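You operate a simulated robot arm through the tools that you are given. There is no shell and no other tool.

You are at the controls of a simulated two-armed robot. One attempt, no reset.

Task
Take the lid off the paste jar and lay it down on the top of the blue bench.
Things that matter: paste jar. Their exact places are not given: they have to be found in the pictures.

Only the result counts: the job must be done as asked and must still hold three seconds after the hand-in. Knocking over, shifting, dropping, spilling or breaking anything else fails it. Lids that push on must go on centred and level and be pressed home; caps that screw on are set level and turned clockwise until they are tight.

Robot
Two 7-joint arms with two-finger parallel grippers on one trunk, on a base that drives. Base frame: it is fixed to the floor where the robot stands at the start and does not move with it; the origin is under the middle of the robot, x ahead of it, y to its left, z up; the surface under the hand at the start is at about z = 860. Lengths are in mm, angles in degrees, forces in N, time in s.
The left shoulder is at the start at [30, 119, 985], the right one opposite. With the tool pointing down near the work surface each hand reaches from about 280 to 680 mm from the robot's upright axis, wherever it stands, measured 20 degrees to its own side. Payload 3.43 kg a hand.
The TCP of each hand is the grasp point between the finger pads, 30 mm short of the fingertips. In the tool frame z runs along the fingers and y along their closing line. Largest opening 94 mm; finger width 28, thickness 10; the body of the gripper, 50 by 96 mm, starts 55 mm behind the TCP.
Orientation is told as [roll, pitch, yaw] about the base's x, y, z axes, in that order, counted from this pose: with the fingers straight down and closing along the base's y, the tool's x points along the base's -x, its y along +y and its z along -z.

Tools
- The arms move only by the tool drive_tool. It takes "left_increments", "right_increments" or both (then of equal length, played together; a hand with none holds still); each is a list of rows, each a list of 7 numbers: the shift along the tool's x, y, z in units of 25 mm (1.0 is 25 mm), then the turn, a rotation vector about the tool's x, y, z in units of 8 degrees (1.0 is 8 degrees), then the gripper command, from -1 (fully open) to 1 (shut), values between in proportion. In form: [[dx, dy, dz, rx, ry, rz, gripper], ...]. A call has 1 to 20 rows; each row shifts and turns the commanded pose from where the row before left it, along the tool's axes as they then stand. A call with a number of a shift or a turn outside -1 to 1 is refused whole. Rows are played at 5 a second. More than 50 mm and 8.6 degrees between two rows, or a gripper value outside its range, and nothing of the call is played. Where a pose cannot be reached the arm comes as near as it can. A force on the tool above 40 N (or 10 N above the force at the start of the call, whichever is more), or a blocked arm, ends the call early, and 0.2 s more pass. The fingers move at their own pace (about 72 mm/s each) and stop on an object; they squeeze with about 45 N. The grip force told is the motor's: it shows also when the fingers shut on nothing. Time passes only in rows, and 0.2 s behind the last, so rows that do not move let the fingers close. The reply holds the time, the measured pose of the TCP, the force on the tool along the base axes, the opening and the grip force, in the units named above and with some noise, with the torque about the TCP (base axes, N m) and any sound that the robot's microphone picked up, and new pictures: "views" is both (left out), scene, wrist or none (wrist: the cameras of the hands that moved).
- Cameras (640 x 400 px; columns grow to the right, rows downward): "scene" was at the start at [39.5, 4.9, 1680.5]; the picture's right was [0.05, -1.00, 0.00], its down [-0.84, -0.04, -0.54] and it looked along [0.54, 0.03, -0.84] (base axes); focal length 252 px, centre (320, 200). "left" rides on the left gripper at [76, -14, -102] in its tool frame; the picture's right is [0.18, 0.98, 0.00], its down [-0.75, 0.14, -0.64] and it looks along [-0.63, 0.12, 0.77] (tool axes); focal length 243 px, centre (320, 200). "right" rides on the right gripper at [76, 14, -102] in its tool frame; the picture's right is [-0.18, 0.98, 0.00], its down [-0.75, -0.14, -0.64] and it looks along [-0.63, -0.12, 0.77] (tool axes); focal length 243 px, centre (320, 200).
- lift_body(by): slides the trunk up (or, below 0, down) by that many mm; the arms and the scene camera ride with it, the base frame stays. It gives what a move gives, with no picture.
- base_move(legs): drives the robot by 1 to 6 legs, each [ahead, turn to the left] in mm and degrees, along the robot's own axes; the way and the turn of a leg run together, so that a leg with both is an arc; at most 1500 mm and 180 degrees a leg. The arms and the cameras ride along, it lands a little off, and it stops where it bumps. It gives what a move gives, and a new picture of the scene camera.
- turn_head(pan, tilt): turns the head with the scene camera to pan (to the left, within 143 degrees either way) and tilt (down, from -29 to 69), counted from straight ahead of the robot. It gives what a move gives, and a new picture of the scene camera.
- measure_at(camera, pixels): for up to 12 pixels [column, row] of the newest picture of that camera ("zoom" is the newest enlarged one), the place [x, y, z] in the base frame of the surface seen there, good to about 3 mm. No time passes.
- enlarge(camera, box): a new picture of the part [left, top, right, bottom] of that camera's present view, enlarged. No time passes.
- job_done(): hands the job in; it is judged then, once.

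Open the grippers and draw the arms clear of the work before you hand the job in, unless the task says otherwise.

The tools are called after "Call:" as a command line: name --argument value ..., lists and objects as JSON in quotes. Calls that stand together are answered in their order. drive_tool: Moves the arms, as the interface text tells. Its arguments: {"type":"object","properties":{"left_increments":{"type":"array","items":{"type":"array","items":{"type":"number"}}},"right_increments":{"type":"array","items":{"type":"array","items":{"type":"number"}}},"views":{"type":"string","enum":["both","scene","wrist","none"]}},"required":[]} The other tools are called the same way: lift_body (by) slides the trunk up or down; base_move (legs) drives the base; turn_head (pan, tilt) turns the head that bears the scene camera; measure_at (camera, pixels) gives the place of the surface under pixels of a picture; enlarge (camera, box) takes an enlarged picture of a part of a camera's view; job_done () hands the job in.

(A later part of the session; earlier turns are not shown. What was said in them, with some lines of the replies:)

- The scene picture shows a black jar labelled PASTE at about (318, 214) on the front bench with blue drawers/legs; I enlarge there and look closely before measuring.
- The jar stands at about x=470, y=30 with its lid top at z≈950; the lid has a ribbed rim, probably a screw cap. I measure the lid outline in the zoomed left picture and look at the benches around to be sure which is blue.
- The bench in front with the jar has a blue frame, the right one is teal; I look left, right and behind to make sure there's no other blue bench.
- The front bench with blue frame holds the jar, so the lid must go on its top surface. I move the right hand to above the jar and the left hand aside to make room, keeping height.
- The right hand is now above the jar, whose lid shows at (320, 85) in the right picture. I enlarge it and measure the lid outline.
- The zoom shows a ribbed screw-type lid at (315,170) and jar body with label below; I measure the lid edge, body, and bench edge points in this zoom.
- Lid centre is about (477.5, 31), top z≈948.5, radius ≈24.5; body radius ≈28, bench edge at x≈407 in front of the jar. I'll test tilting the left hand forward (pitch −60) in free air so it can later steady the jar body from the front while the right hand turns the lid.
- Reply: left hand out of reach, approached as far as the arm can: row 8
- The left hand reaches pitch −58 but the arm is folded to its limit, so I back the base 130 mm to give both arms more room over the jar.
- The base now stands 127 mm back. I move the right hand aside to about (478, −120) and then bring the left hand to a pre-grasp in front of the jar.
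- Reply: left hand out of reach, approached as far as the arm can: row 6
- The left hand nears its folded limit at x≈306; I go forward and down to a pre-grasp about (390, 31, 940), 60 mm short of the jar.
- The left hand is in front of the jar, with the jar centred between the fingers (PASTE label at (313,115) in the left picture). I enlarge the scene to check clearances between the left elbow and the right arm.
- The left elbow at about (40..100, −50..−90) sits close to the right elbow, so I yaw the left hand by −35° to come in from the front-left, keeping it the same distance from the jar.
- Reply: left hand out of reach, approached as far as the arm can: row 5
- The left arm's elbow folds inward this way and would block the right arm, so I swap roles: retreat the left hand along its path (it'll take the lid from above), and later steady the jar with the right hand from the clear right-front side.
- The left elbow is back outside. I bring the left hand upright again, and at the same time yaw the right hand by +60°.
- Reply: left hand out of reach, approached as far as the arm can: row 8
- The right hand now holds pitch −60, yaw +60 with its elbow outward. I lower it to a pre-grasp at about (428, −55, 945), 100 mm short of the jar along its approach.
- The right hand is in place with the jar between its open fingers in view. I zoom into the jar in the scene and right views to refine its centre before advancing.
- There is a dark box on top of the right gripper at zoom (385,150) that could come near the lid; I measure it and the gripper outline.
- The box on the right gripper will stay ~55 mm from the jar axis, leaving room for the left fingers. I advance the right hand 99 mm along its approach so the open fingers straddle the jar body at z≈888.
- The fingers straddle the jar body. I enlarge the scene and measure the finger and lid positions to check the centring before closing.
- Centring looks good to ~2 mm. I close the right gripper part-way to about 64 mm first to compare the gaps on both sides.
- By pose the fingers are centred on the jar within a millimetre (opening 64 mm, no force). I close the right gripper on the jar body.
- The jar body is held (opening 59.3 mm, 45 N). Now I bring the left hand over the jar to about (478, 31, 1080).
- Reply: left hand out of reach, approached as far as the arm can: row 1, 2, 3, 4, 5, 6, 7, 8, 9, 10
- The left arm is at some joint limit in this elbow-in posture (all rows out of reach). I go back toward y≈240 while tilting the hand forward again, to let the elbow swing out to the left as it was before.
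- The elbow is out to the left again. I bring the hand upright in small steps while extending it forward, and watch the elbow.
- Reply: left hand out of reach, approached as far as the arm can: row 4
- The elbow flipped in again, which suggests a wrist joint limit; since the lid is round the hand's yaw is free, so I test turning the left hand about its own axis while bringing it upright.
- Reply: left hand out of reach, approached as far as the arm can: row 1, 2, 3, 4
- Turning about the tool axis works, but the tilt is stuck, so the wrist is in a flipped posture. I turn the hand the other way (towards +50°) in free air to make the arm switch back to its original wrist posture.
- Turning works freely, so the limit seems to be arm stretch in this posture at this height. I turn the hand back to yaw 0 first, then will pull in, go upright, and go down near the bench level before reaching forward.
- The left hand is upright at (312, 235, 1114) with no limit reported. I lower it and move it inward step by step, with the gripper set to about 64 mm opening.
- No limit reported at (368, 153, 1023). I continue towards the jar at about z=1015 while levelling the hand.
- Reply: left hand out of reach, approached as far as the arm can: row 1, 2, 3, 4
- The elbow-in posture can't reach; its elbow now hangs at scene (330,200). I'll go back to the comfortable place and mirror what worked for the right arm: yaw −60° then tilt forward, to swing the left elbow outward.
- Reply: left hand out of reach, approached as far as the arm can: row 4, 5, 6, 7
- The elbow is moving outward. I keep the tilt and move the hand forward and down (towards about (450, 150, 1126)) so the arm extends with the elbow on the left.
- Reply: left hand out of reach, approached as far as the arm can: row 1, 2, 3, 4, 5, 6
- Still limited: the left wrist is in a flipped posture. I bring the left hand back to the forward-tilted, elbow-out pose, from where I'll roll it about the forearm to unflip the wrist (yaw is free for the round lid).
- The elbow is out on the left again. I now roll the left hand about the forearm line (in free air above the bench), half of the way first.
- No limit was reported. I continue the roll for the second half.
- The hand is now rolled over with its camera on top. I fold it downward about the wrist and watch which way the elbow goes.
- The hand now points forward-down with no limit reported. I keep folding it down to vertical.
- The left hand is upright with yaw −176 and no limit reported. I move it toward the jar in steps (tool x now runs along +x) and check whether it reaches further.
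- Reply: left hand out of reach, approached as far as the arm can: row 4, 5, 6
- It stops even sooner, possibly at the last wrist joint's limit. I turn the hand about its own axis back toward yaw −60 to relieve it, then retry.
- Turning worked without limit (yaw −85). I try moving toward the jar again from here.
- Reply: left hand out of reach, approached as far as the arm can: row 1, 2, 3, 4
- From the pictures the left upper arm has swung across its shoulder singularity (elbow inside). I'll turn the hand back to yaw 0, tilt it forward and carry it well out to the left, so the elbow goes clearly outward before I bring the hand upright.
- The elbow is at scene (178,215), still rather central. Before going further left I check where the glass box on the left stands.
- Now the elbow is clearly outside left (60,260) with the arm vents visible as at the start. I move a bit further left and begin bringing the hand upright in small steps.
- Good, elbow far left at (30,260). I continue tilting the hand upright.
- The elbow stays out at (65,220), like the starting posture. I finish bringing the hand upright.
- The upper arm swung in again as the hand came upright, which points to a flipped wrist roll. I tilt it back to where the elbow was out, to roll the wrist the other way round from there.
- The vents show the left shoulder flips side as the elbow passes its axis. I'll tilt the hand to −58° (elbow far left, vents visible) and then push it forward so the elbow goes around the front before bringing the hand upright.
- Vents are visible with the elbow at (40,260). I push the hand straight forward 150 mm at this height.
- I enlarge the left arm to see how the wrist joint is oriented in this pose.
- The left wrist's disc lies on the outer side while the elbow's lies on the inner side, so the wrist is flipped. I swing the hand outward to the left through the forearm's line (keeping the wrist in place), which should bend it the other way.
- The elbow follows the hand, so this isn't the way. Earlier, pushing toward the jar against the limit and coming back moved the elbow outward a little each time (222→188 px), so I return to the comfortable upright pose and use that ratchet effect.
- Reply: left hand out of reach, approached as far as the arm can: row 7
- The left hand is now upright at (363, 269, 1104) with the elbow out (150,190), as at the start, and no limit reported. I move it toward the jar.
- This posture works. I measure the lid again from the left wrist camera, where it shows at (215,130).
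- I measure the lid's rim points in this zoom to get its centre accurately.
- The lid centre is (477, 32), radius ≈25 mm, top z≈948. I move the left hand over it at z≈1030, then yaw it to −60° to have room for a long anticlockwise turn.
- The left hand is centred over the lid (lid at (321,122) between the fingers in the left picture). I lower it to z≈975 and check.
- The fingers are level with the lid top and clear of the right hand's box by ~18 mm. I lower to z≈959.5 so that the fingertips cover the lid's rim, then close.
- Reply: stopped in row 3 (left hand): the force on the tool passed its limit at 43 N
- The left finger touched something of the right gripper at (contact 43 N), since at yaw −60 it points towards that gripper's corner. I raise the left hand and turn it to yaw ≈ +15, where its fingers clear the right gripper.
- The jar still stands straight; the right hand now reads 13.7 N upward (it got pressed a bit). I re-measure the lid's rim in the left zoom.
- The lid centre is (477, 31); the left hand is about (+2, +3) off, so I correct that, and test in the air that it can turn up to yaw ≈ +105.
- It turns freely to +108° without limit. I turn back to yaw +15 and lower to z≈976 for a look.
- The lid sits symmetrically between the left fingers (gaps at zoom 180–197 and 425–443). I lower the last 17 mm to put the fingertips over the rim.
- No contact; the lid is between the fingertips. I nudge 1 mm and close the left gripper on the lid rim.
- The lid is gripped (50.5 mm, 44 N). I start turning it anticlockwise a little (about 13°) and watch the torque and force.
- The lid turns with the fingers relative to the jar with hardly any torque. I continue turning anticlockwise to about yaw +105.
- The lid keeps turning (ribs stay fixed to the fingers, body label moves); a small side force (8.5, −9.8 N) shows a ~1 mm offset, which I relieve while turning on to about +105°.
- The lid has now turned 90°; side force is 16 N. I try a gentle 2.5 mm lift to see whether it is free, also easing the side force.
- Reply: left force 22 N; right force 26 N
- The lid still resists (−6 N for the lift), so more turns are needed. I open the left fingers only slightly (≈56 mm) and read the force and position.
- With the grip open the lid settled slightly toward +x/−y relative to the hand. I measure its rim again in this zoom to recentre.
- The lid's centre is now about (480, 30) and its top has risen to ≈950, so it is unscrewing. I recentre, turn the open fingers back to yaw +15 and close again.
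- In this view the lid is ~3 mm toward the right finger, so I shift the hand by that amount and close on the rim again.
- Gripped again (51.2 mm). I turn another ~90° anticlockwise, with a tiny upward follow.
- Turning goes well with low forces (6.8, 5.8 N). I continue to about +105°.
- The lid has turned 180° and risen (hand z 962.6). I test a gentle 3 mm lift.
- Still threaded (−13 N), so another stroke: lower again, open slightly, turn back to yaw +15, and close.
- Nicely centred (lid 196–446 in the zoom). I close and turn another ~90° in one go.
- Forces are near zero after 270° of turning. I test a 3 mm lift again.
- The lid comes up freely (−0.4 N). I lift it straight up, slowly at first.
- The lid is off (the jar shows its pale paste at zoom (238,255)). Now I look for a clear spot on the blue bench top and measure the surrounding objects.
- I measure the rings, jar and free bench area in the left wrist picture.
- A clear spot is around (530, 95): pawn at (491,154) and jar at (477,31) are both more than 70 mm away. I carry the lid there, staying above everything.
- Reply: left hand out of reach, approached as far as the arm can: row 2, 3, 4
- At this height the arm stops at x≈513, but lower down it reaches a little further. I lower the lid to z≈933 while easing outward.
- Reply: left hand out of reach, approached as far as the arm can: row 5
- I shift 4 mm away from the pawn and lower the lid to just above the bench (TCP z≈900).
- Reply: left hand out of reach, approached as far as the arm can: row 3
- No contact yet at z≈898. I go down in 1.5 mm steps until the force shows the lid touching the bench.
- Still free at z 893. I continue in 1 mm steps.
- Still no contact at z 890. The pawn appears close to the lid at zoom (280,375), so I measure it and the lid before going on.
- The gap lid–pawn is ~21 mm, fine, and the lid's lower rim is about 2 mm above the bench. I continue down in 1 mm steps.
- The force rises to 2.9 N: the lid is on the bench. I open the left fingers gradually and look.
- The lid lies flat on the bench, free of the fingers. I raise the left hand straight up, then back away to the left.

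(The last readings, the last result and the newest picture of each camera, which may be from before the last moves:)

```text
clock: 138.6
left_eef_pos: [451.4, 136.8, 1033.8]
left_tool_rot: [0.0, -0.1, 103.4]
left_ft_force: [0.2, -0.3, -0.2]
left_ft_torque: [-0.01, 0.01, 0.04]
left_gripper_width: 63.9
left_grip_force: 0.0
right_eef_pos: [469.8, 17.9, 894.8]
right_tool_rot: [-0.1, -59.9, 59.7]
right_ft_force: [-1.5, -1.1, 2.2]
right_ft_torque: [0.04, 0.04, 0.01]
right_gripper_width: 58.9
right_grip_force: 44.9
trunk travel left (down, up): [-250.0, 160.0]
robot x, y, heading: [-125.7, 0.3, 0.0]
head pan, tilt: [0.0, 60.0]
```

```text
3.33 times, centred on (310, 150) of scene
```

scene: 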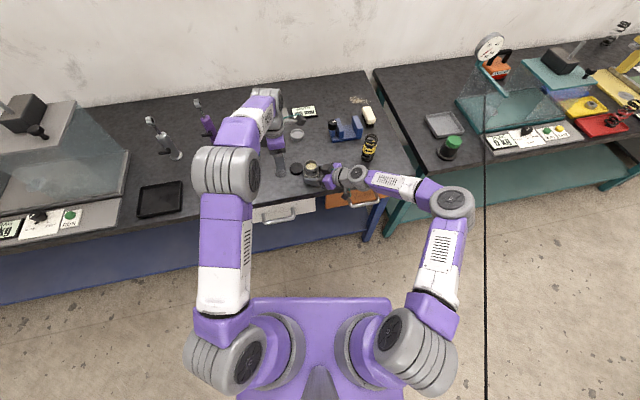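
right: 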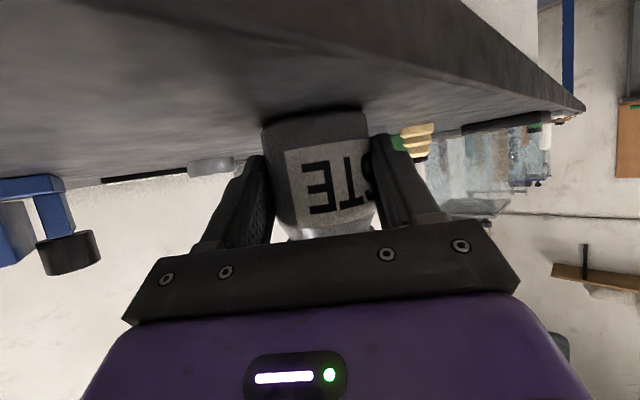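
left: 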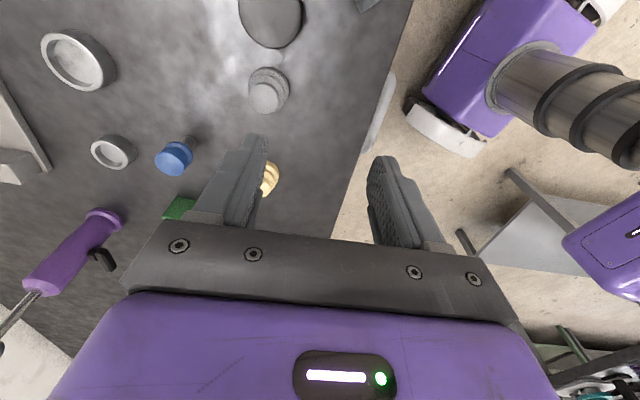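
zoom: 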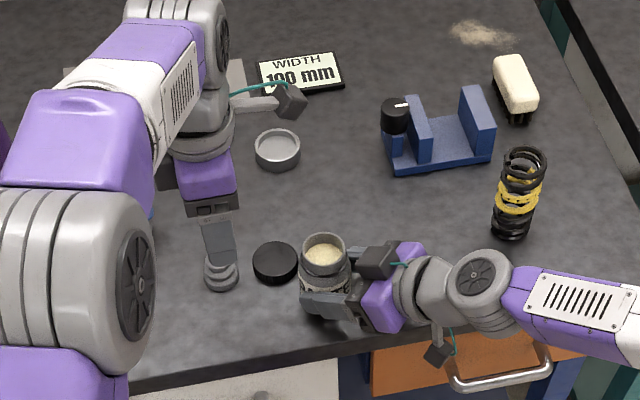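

The lid is standing free between pawn and jar (zoom (275,262)). I move the left hand further away to the left, then open the right gripper to release the jar.

Call:
drive_tool --left_increments '[[-0.89, 0.21, -0.57, 0, 0, 0, -0.36], [-0.89, 0.21, -0.57, 0, 0, 0, -0.36], [-0.89, 0.21, -0.57, 0, 0, 0, -0.36], [-0.89, 0.21, -0.57, 0, 0, 0, -0.36], [-0.89, 0.21, -0.57, 0, 0, 0, -0.36], [-0.89, 0.21, -0.57, 0, 0, 0, -0.36]]' --views "none"

Call:
drive_tool --right_increments '[[0, 0, 0, 0, 0, 0, -0.26], [0, 0, 0, 0, 0, 0, -0.3], [0, 0, 0, 0, 0, 0, -0.4], [0, 0, 0, 0, 0, 0, -0.7], [0, 0, 0, 0, 0, 0, -1], [0, 0, 0, 0, 0, 0, -1]]' --views "both"

Call:
enlarge --camera "scene" --box '[230, 90, 390, 210]'

```text
clock: 140.0
left_eef_pos: [392.2, 261.2, 1118.7]
left_tool_rot: [0.1, -0.2, 103.6]
left_ft_force: [0.1, -1.0, -0.3]
left_ft_torque: [0.03, 0.04, -0.01]
left_gripper_width: 64.4
left_grip_force: 0.1
right_eef_pos: [471.0, 18.6, 895.5]
right_tool_rot: [-0.2, -59.9, 59.6]
right_ft_force: [-0.6, 0.1, 1.9]
right_ft_torque: [0.08, -0.02, -0.01]
right_gripper_width: 59.0
right_grip_force: 44.8
trunk travel left (down, up): [-250.0, 160.0]
robot x, y, heading: [-128.5, 1.4, 0.0]
head pan, tilt: [0.0, 60.0]
```

```text
clock: 141.4
left_eef_pos: [393.4, 259.2, 1118.1]
left_tool_rot: [0.0, -0.2, 103.4]
left_ft_force: [0.9, 0.2, -0.5]
left_ft_torque: [0.03, 0.04, -0.01]
left_gripper_width: 64.0
left_grip_force: 0.1
right_eef_pos: [471.9, 17.6, 896.3]
right_tool_rot: [-0.1, -59.9, 59.7]
right_ft_force: [0.0, 0.3, 0.4]
right_ft_torque: [-0.02, 0.01, -0.01]
right_gripper_width: 94.0
right_grip_force: 0.0
trunk travel left (down, up): [-250.0, 160.0]
robot x, y, heading: [-132.7, -0.9, 0.0]
head pan, tilt: [0.0, 60.0]
```

scene: 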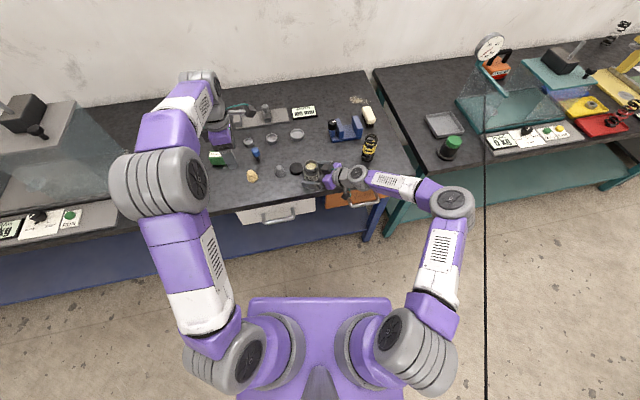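
right: 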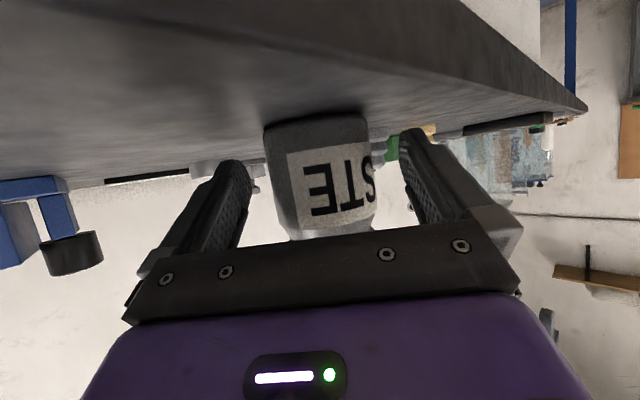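

```text
3.33 times, centred on (310, 150) of scene
```

zoom: 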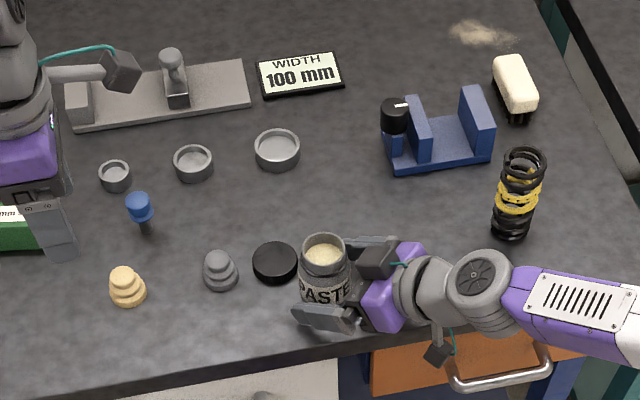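

The jar stands free with the right gripper fully open. I back the right hand straight out along its approach, then raise it.

Call:
drive_tool --right_increments '[[0, 0, -0.4, 0, 0, 0, -1], [0, 0, -0.6, 0, 0, 0, -1], [0, 0, -0.8, 0, 0, 0, -1], [0, 0, -0.9, 0, 0, 0, -1], [0, 0, -0.9, 0, 0, 0, -1], [0, 0, -0.9, 0, 0, 0, -1], [-0.7, -0.2, -0.5, 0, 0, 0, -1], [-0.7, -0.2, -0.5, 0, 0, 0, -1], [-0.7, -0.2, -0.5, 0, 0, 0, -1]]' --views "both"

Call:
enlarge --camera "scene" --box '[230, 90, 390, 210]'

```text
clock: 143.4
left_eef_pos: [393.4, 258.6, 1118.9]
left_tool_rot: [0.0, 0.0, 103.4]
left_ft_force: [-0.1, 0.0, -0.1]
left_ft_torque: [-0.01, -0.01, -0.01]
left_gripper_width: 63.8
left_grip_force: 0.1
right_eef_pos: [431.1, -79.2, 1015.8]
right_tool_rot: [0.1, -59.8, 59.8]
right_ft_force: [-0.4, 0.0, -0.2]
right_ft_torque: [0.02, 0.03, 0.0]
right_gripper_width: 94.0
right_grip_force: 0.0
trunk travel left (down, up): [-250.0, 160.0]
robot x, y, heading: [-127.9, 0.6, 0.1]
head pan, tilt: [0.0, 60.0]
```

scene: 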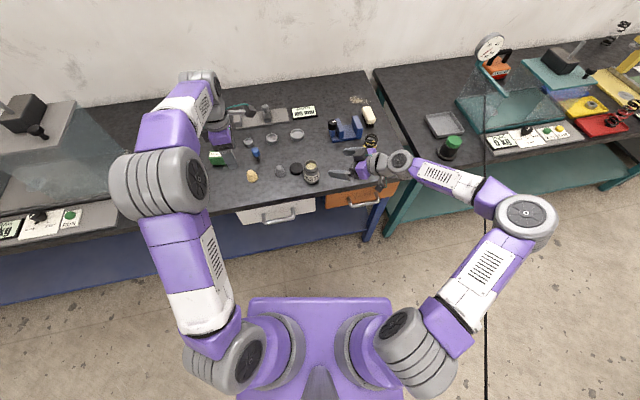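
right: 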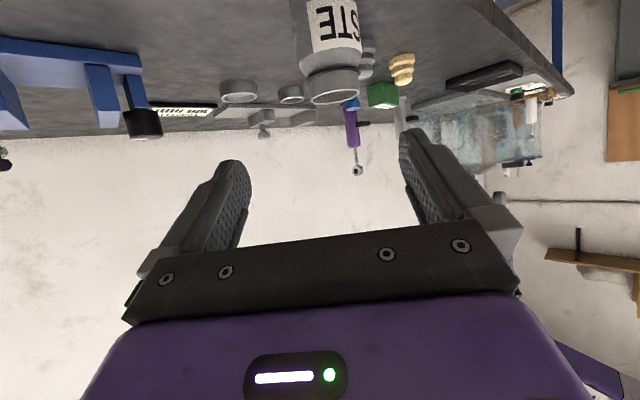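

```text
3.33 times, centred on (310, 150) of scene
```

zoom: 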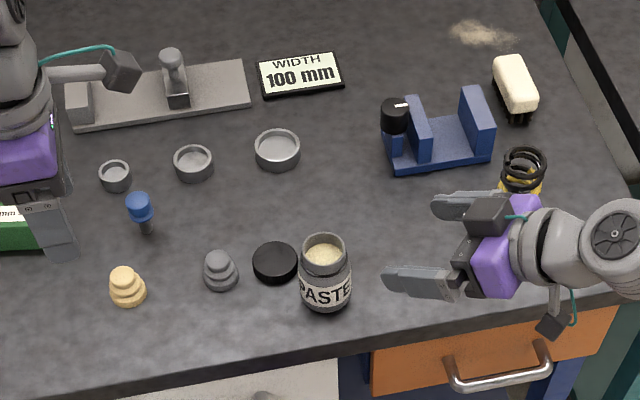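

Both the jar and the lid stand as wanted. I raise the right hand further and open the left gripper fully to clear the work.

Call:
drive_tool --right_increments '[[-0.8, -0.2, -0.5, 0, 0, 0, -1], [-0.8, -0.2, -0.5, 0, 0, 0, -1], [-0.8, -0.2, -0.5, 0, 0, 0, -1], [-0.8, -0.2, -0.5, 0, 0, 0, -1], [0, 0, 0, 0, 0, 0, -1]]' --left_increments '[[0, 0.3, -0.3, 0, 0, 0, -1], [0, 0.3, -0.3, 0, 0, 0, -1], [0, 0.3, -0.3, 0, 0, 0, -1], [0, 0.3, -0.3, 0, 0, 0, -1], [0, 0, 0, 0, 0, 0, -1]]' --views "both"

Call:
enlarge --camera "scene" --box '[220, 80, 400, 215]'

Call:
measure_at --camera "zoom" --pixels '[[269, 255], [250, 255], [290, 255], [269, 275], [325, 245], [325, 300], [325, 330]]'

```text
clock: 144.6
left_eef_pos: [363.1, 251.6, 1148.7]
left_tool_rot: [0.0, -0.2, 103.4]
left_ft_force: [-0.4, -0.2, -0.3]
left_ft_torque: [0.01, -0.01, -0.02]
left_gripper_width: 94.2
left_grip_force: 0.1
right_eef_pos: [446.8, -91.9, 1110.4]
right_tool_rot: [0.1, -59.9, 59.6]
right_ft_force: [0.9, -1.1, 0.1]
right_ft_torque: [0.01, 0.02, -0.02]
right_gripper_width: 94.0
right_grip_force: 0.1
trunk travel left (down, up): [-250.0, 160.0]
robot x, y, heading: [-128.4, 0.1, -0.1]
head pan, tilt: [0.0, 60.0]
```

scene: 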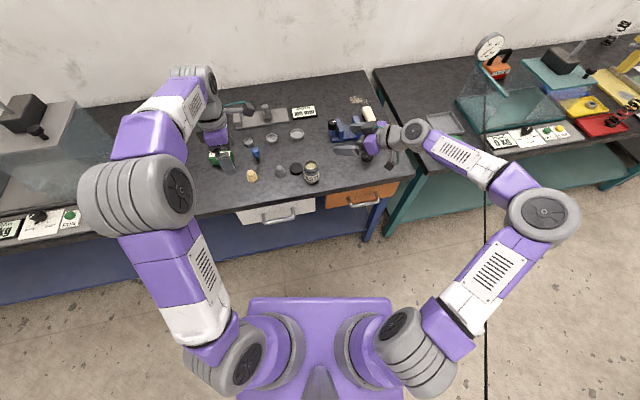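
right: 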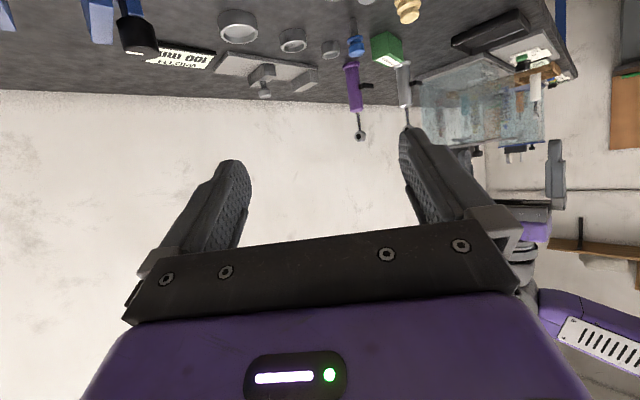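
left: 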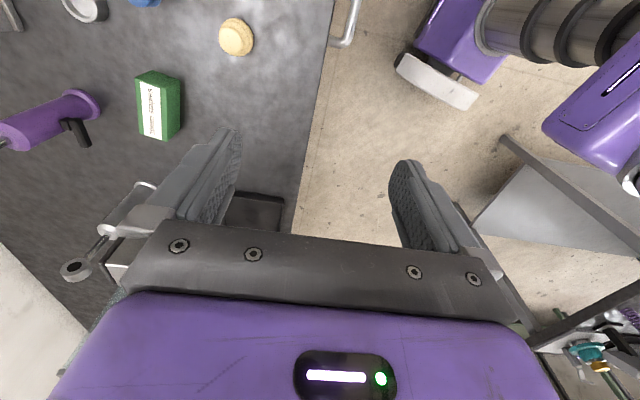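

```text
2.96 times, centred on (310, 148) of scene
```

zoom: 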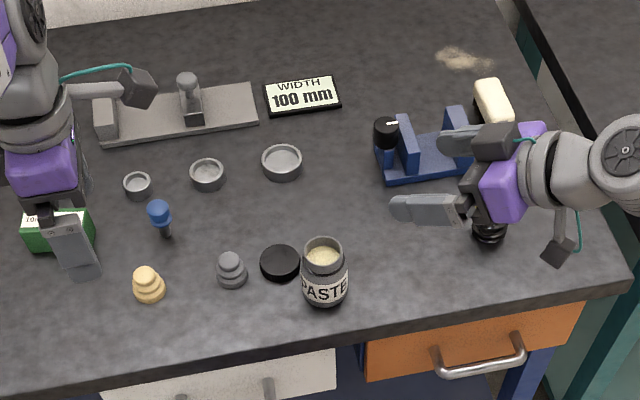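

```text
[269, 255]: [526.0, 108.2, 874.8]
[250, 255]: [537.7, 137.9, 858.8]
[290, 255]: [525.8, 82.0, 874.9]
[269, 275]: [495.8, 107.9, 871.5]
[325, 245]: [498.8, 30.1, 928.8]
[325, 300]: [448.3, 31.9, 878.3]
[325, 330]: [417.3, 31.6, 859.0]
```

The lid lies flat on the blue bench (top z≈875 at about (517,95)), the opened jar stands upright at its old place, nothing else moved, and both open hands are clear. I hand the job in.

Call:
job_done

```text
The job is handed in.
```

I unscrewed the lid from the paste jar and laid it flat on the blue bench, and the job is handed in.

- **Lid:** it rests at about (517, 95) on the bench top, roughly 20 mm clear of both the jar and the small grey stacked-disc piece. I placed it rim down.
- **Jar:** it stands upright and open at about (477, 31), within a few millimetres of its original spot. I held it with the right hand while the left turned the lid about 270° anticlockwise.
- **Contact:** while I was lowering the left hand, one of its fingers pressed on the right gripper with up to 43 N. That pushed the jar down slightly. I raised the hand and re-approached at a different angle, and afterwards the jar was still upright.
- **Everything else:** I saw no other object moved. Both grippers are open and raised clear of the work.
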